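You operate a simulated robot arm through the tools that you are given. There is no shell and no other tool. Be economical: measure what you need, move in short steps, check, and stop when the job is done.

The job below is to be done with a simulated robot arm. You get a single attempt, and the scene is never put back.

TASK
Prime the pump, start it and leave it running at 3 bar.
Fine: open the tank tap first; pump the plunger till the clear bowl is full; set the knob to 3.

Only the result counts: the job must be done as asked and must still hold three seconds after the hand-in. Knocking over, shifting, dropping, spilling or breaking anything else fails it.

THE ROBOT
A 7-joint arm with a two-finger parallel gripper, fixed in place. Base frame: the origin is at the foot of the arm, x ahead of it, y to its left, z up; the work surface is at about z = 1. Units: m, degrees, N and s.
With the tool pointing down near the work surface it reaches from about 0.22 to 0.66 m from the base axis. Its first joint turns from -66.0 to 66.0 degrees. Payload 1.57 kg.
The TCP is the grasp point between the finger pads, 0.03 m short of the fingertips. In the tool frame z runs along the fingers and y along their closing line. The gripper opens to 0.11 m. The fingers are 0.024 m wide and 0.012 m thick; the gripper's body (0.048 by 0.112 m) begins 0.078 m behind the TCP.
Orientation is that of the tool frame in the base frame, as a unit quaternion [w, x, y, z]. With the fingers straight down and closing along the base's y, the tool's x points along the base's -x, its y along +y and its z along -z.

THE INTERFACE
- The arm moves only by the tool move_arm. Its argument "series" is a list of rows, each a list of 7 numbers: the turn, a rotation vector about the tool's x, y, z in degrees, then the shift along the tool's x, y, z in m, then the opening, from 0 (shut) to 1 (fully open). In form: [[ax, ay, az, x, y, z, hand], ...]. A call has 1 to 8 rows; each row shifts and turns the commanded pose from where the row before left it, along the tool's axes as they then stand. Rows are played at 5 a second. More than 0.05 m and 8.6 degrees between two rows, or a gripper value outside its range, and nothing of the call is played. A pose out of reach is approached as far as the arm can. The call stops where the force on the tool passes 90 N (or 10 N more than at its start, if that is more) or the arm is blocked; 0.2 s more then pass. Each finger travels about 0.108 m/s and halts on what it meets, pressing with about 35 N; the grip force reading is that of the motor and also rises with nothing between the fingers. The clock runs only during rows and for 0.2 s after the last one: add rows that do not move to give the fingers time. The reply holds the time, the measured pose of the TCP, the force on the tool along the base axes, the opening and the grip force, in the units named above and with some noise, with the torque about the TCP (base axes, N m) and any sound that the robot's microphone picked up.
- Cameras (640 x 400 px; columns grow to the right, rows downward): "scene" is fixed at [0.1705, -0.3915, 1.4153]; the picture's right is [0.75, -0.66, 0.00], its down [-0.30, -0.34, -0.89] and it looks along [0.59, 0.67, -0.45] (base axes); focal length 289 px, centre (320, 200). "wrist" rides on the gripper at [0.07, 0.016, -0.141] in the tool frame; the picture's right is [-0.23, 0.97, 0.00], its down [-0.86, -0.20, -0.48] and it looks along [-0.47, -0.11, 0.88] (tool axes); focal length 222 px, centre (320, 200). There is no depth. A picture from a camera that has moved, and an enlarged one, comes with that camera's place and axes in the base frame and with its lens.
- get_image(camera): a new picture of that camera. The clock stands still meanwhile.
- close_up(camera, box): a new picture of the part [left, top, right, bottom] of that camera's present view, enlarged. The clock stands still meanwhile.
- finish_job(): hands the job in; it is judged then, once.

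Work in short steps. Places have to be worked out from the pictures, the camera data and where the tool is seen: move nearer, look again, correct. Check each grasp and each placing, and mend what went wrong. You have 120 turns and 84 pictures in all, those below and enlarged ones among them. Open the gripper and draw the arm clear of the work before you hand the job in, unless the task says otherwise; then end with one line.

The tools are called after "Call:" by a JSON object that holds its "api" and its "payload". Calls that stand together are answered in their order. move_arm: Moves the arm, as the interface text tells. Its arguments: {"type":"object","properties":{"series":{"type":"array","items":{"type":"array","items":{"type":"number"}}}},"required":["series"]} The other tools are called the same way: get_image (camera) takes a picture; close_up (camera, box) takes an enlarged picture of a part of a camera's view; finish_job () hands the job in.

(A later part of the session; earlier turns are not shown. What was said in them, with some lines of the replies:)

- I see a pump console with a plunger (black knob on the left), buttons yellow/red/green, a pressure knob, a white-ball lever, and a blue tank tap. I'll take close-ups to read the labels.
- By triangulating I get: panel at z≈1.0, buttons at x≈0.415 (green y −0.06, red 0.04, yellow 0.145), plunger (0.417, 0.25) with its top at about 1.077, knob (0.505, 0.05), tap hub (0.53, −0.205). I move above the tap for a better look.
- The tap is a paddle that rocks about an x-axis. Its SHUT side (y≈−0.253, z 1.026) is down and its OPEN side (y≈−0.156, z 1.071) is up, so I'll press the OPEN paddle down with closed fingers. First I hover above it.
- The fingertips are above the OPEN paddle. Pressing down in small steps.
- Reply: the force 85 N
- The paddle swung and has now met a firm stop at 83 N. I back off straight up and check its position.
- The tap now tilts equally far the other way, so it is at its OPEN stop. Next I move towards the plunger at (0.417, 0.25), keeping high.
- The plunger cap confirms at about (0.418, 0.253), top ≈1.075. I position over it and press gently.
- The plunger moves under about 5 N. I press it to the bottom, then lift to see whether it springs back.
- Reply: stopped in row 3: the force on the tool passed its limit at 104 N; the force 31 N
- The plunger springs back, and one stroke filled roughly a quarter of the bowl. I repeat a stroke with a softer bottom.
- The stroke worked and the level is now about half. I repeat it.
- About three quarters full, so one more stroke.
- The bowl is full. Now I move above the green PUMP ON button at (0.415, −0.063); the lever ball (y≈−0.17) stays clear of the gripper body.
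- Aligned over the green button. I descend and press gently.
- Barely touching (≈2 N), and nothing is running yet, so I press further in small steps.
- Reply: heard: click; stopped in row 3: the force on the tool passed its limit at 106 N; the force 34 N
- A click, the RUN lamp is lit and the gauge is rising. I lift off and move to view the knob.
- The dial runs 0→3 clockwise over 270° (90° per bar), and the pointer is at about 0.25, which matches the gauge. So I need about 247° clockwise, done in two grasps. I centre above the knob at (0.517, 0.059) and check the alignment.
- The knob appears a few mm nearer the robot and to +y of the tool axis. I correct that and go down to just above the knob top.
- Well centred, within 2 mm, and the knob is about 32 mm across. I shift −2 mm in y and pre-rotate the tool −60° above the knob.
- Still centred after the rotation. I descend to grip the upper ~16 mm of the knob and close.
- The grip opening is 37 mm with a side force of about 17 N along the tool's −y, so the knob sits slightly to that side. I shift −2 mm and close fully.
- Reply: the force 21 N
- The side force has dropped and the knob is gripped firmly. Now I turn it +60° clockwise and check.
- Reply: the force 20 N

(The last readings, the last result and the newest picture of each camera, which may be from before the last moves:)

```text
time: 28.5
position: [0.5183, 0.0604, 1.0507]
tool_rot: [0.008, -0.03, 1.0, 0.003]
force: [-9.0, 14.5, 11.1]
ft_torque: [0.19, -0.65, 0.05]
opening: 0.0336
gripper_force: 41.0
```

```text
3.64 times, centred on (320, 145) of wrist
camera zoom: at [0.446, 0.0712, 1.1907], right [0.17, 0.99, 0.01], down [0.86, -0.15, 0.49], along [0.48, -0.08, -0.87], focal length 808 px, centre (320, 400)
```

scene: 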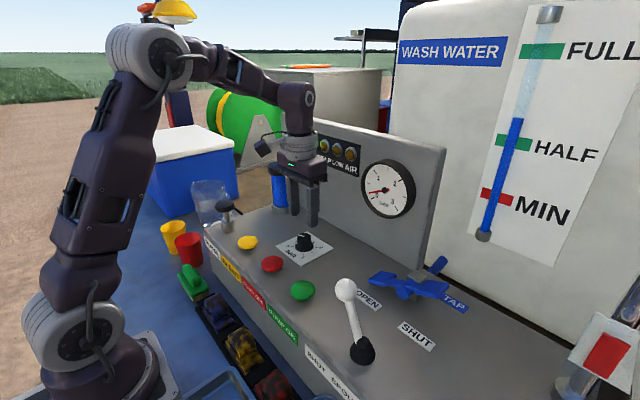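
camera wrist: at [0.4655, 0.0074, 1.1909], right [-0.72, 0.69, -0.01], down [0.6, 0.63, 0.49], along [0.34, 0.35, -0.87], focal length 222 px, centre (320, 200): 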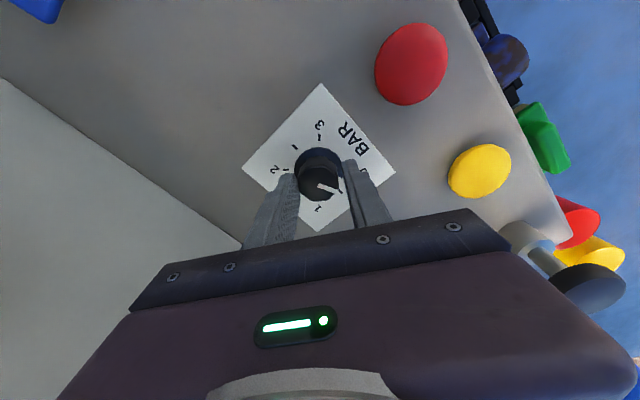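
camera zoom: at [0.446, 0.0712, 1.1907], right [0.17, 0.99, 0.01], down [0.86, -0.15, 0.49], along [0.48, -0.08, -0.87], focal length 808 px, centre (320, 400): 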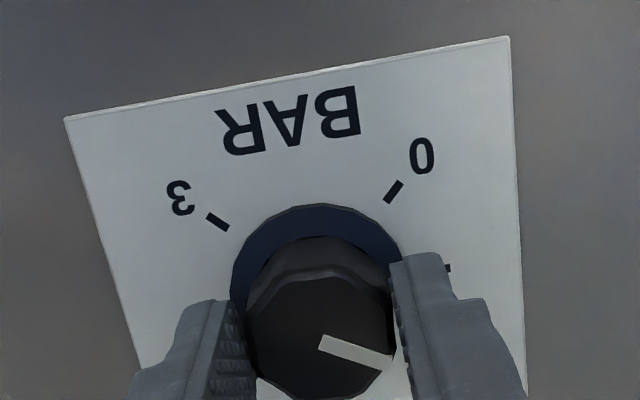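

The knob turns with the tool and the gauge follows, at about 0.85 bar. I continue the turn.

Call:
{"api": "move_arm", "payload": {"series": [[0, 0, 8, 0, 0, 0, 0], [0, 0, 8, 0, 0, 0, 0], [0, 0, 8, 0, 0, 0, 0], [0, 0, 8, 0, 0, 0, 0], [0, 0, 8, 0, 0, 0, 0], [0, 0, 8, 0, 0, 0, 0], [0, 0, 8, 0, 0, 0, 0], [0, 0, 8, 0, 0, 0, 0]]}}

Call:
{"api": "close_up", "payload": {"camera": "scene", "box": [270, 120, 450, 270]}}

```text
time: 30.3
position: [0.5209, 0.0577, 1.0503]
tool_rot: [0.007, 0.505, 0.863, 0.005]
force: [13.8, 8.4, -0.7]
ft_torque: [-0.92, -0.52, -0.03]
opening: 0.0329
gripper_force: 41.2
```

```text
2.67 times, centred on (360, 195) of scene
camera zoom: at [0.1709, -0.3912, 1.4154], right [0.75, -0.66, 0.0], down [-0.3, -0.34, -0.89], along [0.59, 0.67, -0.45], focal length 771 px, centre (213, 213)
```

zoom: 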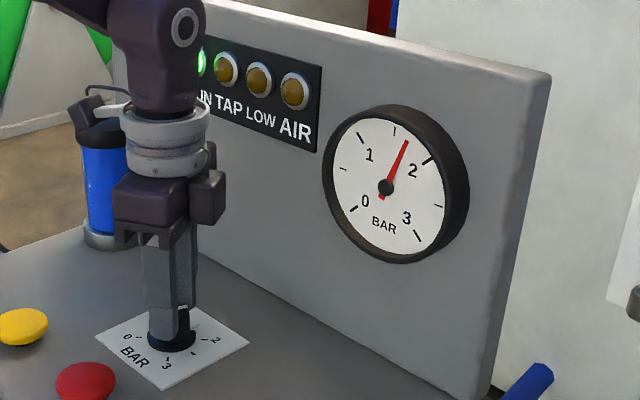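

The gauge reads about 1.6 bar, so roughly 126° remain. I release, lift and rotate the tool back for a second grasp.

Call:
{"api": "move_arm", "payload": {"series": [[0, 0, 0, 0, 0, 0, 0.5], [0, 0, 0, 0, 0, 0, 0.5], [0, 0, 0, 0, 0, -0.03, 0.5], [0, 0, -8.5, 0, 0, 0, 0.5], [0, 0, -8.5, 0, 0, 0, 0.5], [0, 0, -8.5, 0, 0, 0, 0.5], [0, 0, -8.5, 0, 0, 0, 0.5], [0, 0, -8.5, 0, 0, 0, 0.5]]}}

Call:
{"api": "move_arm", "payload": {"series": [[0, 0, -8.5, 0, 0, 0, 0.5], [0, 0, -8.5, 0, 0, 0, 0.5], [0, 0, -8.5, 0, 0, 0, 0.5], [0, 0, -8.5, 0, 0, 0, 0.5], [0, 0, -8.5, 0, 0, 0, 0.5], [0, 0, -8.5, 0, 0, 0, 0.5], [0, 0, -8.5, 0, 0, 0, 0.5], [0, 0, -8.5, 0, 0, 0, 0.5]]}}

Call:
{"api": "close_up", "payload": {"camera": "wrist", "box": [240, 110, 400, 220]}}

Call:
{"api": "close_up", "payload": {"camera": "scene", "box": [270, 120, 450, 270]}}

```text
time: 32.1
position: [0.5206, 0.0579, 1.0809]
tool_rot: [0.008, 0.156, 0.988, 0.004]
force: [0.4, -0.1, 0.1]
ft_torque: [0.02, -0.03, 0.01]
opening: 0.055
gripper_force: 0.0
```

```text
time: 33.9
position: [0.5198, 0.058, 1.0799]
tool_rot: [0.008, -0.424, 0.906, -0.001]
force: [0.4, 0.4, -0.6]
ft_torque: [-0.03, -0.03, 0.01]
opening: 0.0551
gripper_force: 0.0
```

```text
3.64 times, centred on (320, 165) of wrist
camera zoom: at [0.4597, 0.0149, 1.2205], right [-0.6, 0.8, -0.01], down [0.69, 0.53, 0.49], along [0.4, 0.29, -0.87], focal length 808 px, centre (320, 327)
```

zoom: 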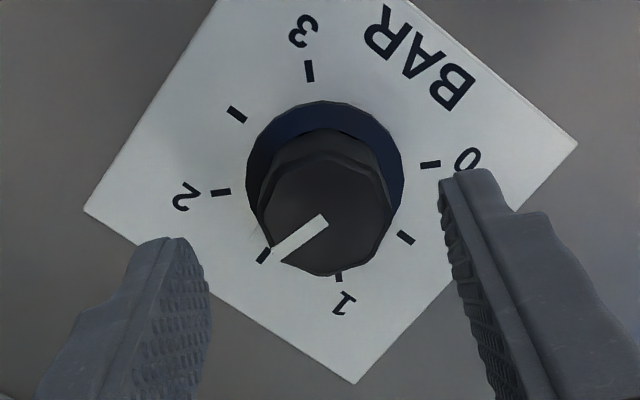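

```text
2.67 times, centred on (360, 195) of scene
camera zoom: at [0.1705, -0.3915, 1.4153], right [0.75, -0.66, 0.0], down [-0.3, -0.34, -0.89], along [0.59, 0.67, -0.45], focal length 771 px, centre (213, 213)
```

zoom: 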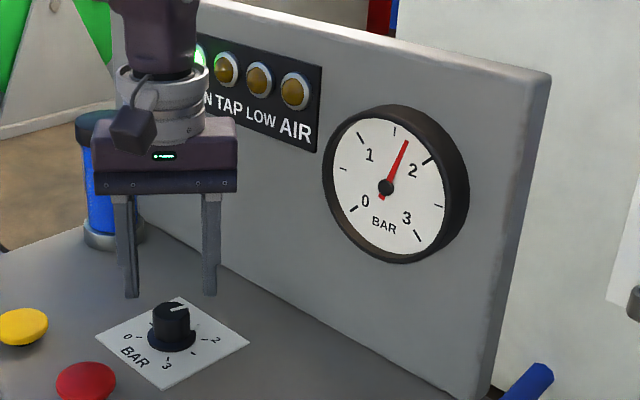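

The knob holds at about 1.6 bar and is well centred. I descend and regrasp.

Call:
{"api": "move_arm", "payload": {"series": [[0, 0, 0, 0, 0, 0.015, 0.5], [0, 0, 0, 0, 0, 0.015, 0.5], [0, 0, 0, 0, 0, 0, 0.5], [0, 0, 0, 0, 0, 0, 0], [0, 0, 0, 0, 0, 0, 0], [0, 0, 0, 0, 0, 0, 0]]}}

Call:
{"api": "move_arm", "payload": {"series": [[0, 0, 7, 0, 0, 0, 0], [0, 0, 7, 0, 0, 0, 0], [0, 0, 7, 0, 0, 0, 0], [0, 0, 7, 0, 0, 0, 0], [0, 0, 7, 0, 0, 0, 0], [0, 0, 7, 0, 0, 0, 0], [0, 0, 7, 0, 0, 0, 0], [0, 0, 7, 0, 0, 0, 0]]}}

Call:
{"api": "close_up", "payload": {"camera": "scene", "box": [270, 120, 450, 270]}}

```text
time: 35.3
position: [0.5188, 0.0612, 1.0507]
tool_rot: [0.007, -0.423, 0.906, -0.001]
force: [-4.0, 4.2, -0.7]
ft_torque: [0.47, 0.29, 0.0]
opening: 0.0338
gripper_force: 41.8
```

```text
time: 37.1
position: [0.519, 0.0605, 1.0499]
tool_rot: [0.007, 0.053, 0.999, 0.003]
force: [-14.9, 17.8, -4.7]
ft_torque: [0.01, 0.23, 0.01]
opening: 0.0333
gripper_force: 41.0
```

```text
2.67 times, centred on (360, 195) of scene
camera zoom: at [0.1701, -0.3909, 1.4155], right [0.75, -0.66, 0.0], down [-0.3, -0.34, -0.89], along [0.59, 0.67, -0.45], focal length 771 px, centre (213, 213)
```

zoom: 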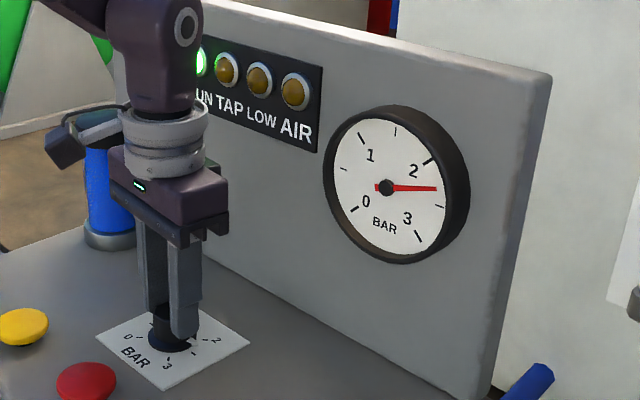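

The gauge reads about 2.3 bar. I turn another 52° and then fine-tune.

Call:
{"api": "move_arm", "payload": {"series": [[0, 0, 7.5, 0, 0, 0, 0], [0, 0, 7.5, 0, 0, 0, 0], [0, 0, 7.5, 0, 0, 0, 0], [0, 0, 7.5, 0, 0, 0, 0], [0, 0, 7.5, 0, 0, 0, 0], [0, 0, 7.5, 0, 0, 0, 0], [0, 0, 7, 0, 0, 0, 0], [0, 0, 0, 0, 0, 0, 0]]}}

Call:
{"api": "close_up", "payload": {"camera": "scene", "box": [350, 150, 420, 220]}}

Call:
{"api": "close_up", "payload": {"camera": "scene", "box": [272, 220, 336, 270]}}

```text
time: 38.9
position: [0.5209, 0.0584, 1.05]
tool_rot: [0.006, 0.486, 0.874, 0.006]
force: [14.4, 5.1, -8.9]
ft_torque: [-0.87, -0.32, -0.09]
opening: 0.0328
gripper_force: 41.0
```

```text
5.71 times, centred on (385, 185) of scene
camera zoom: at [0.1711, -0.3913, 1.4153], right [0.75, -0.66, 0.0], down [-0.3, -0.34, -0.89], along [0.59, 0.67, -0.45], focal length 1652 px, centre (-51, 286)
```

zoom: 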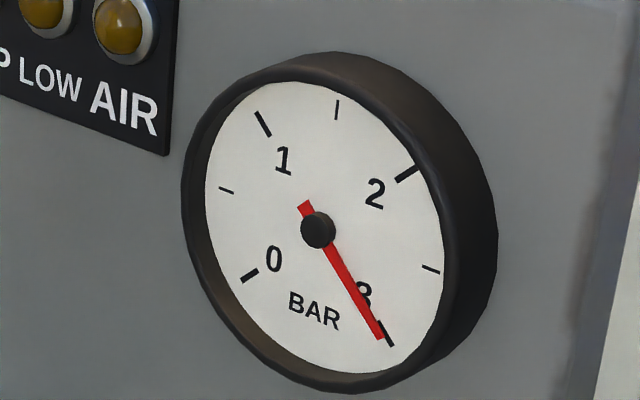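

```text
8.00 times, centred on (304, 245) of scene
camera zoom: at [0.1711, -0.3913, 1.4153], right [0.75, -0.66, 0.0], down [-0.3, -0.34, -0.89], along [0.59, 0.67, -0.45], focal length 2313 px, centre (448, -160)
```

zoom: 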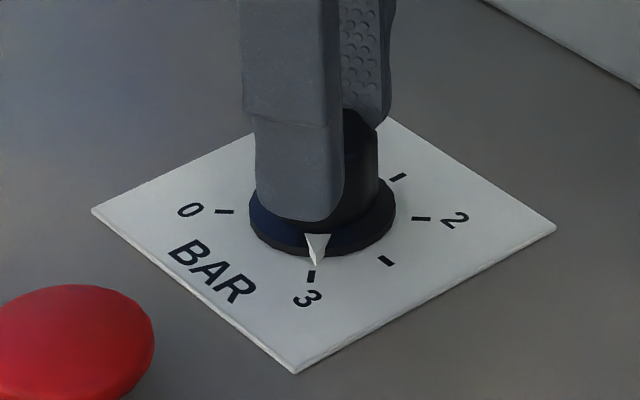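

The needle is parallel to the 3 mark and the knob pointer is at 3. I release, lift clear and re-check.

Call:
{"api": "move_arm", "payload": {"series": [[0, 0, 0, 0, 0, 0, 0.5], [0, 0, 0, 0, 0, 0, 0.5], [0, 0, 0, 0, 0, -0.03, 0.5], [0, 0, 0, 0, 0, -0.05, 0.5], [0, 0, 0, 0, 0, -0.05, 0.5], [0, 0, 0, 0, 0, -0.04, 0.5], [0, 0, 0, 0, 0, 0, 0.5]]}}

Call:
{"api": "close_up", "payload": {"camera": "scene", "box": [350, 150, 420, 220]}}

Call:
{"api": "close_up", "payload": {"camera": "scene", "box": [272, 220, 336, 270]}}

Call:
{"api": "get_image", "payload": {"camera": "scene"}}

```text
time: 40.5
position: [0.516, 0.0593, 1.2198]
tool_rot: [0.005, 0.485, 0.875, 0.006]
force: [0.2, 0.1, -0.9]
ft_torque: [0.01, 0.01, -0.01]
opening: 0.055
gripper_force: 0.1
```

```text
5.71 times, centred on (385, 185) of scene
camera zoom: at [0.1705, -0.3915, 1.4153], right [0.75, -0.66, 0.0], down [-0.3, -0.34, -0.89], along [0.59, 0.67, -0.45], focal length 1652 px, centre (-51, 286)
```

zoom: 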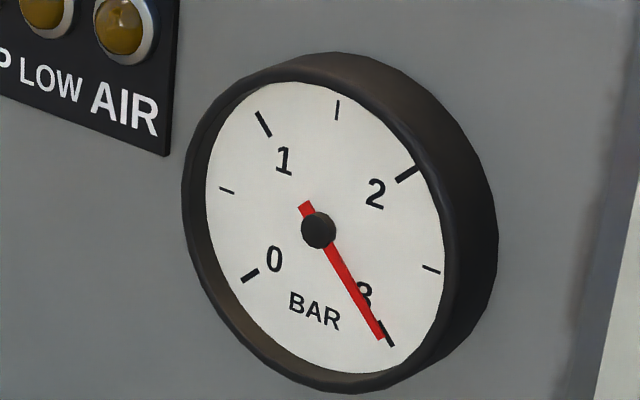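

```text
8.00 times, centred on (304, 245) of scene
camera zoom: at [0.1705, -0.3915, 1.4153], right [0.75, -0.66, 0.0], down [-0.3, -0.34, -0.89], along [0.59, 0.67, -0.45], focal length 2313 px, centre (448, -160)
```

zoom: 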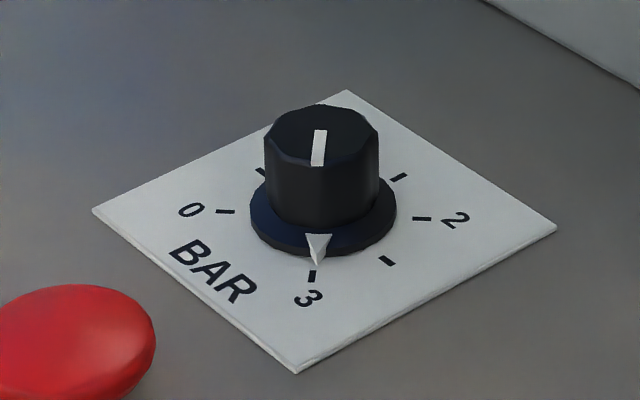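

```text
29 pictures are left
```

scene: 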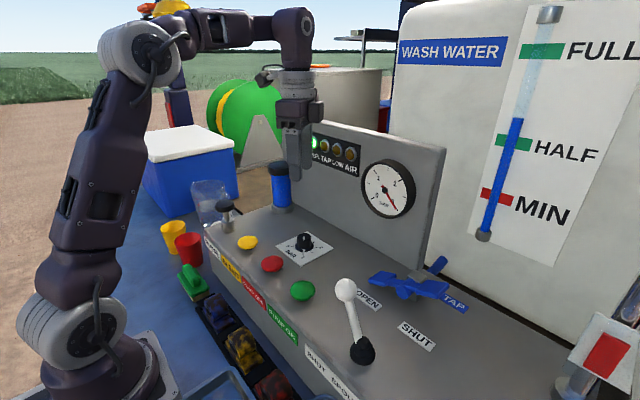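

It holds at about 3. I draw back, turn the wrist to neutral, and verify from above that it is stable and precise.

Call:
{"api": "move_arm", "payload": {"series": [[0, 0, -8.4, 0, 0, 0, 0.9], [0, 0, -8.4, 0, 0, 0, 1], [0, 0, -8.4, 0, 0, 0, 1], [0, 0, -8.4, 0, 0, 0, 1], [0, 0, -8.4, 0, 0, 0, 1], [0, 0, -8.4, 0, 0, 0, 1], [0, 0, -7.6, 0, 0, 0, 1]]}}

Call:
{"api": "move_arm", "payload": {"series": [[0, 0, 0, 0.04, 0, 0, 1], [0, 0, 0, 0.04, 0, -0.01, 1], [0, 0, 0, 0.04, 0, -0.02, 1], [0, 0, 0, 0, 0, 0, 1]]}}

Call:
{"api": "get_image", "payload": {"camera": "wrist"}}

Call:
{"api": "close_up", "payload": {"camera": "wrist", "box": [290, 120, 390, 200]}}

Call:
{"api": "close_up", "payload": {"camera": "scene", "box": [290, 110, 450, 230]}}

```text
time: 42.1
position: [0.5174, 0.0587, 1.2192]
tool_rot: [0.008, -0.002, 1.0, 0.002]
force: [0.5, 0.8, -0.4]
ft_torque: [0.0, -0.01, -0.01]
opening: 0.1098
gripper_force: 0.1
```

```text
time: 43.1
position: [0.3967, 0.058, 1.2495]
tool_rot: [0.008, 0.001, 1.0, 0.002]
force: [-0.5, 0.7, -0.6]
ft_torque: [-0.01, 0.01, -0.05]
opening: 0.11
gripper_force: 0.0
```

```text
28 pictures are left
camera wrist: at [0.3239, 0.0736, 1.3891], right [0.23, 0.97, 0.01], down [0.85, -0.2, 0.49], along [0.48, -0.1, -0.87], focal length 222 px, centre (320, 200)
```

wrist: 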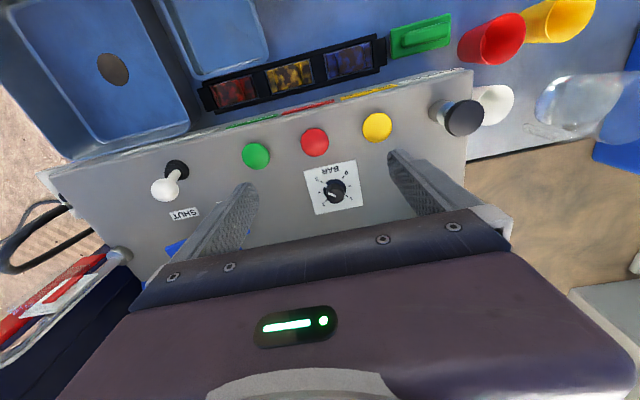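

```text
5.00 times, centred on (340, 160) of wrist
camera zoom: at [0.3239, 0.0736, 1.3891], right [0.23, 0.97, 0.01], down [0.85, -0.2, 0.49], along [0.48, -0.1, -0.87], focal length 1111 px, centre (220, 400)
```

zoom: 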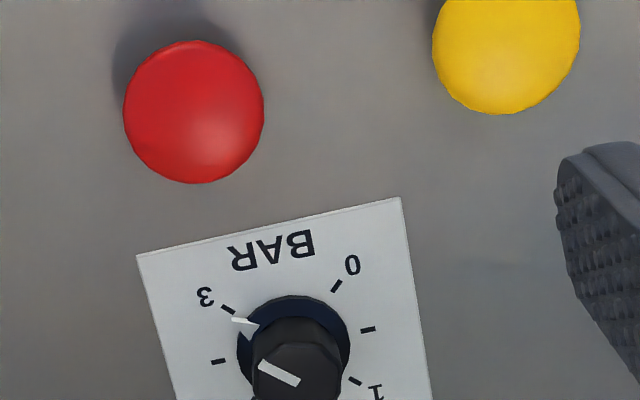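

```text
3.33 times, centred on (370, 170) of scene
camera zoom: at [0.1705, -0.3915, 1.4153], right [0.75, -0.66, 0.0], down [-0.3, -0.34, -0.89], along [0.59, 0.67, -0.45], focal length 964 px, centre (153, 300)
```

zoom: 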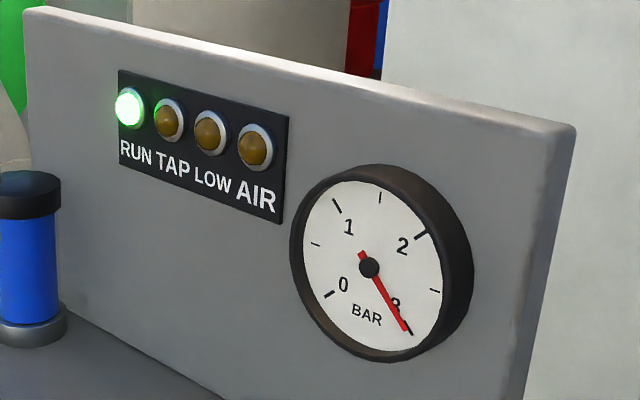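

The RUN lamp is lit with no warnings, the gauge and knob both read 3 bar and have stayed steady, the bowl is full and the tap is open. The gripper is open and the arm is clear, so I hand in.

Call:
{"api": "finish_job", "payload": {}}

```text
The job is handed in.
```

The tank tap is open, the bowl is full, and the pump is running at about 3 bar; the RUN lamp was lit and no warning lamps were showing when I handed in.
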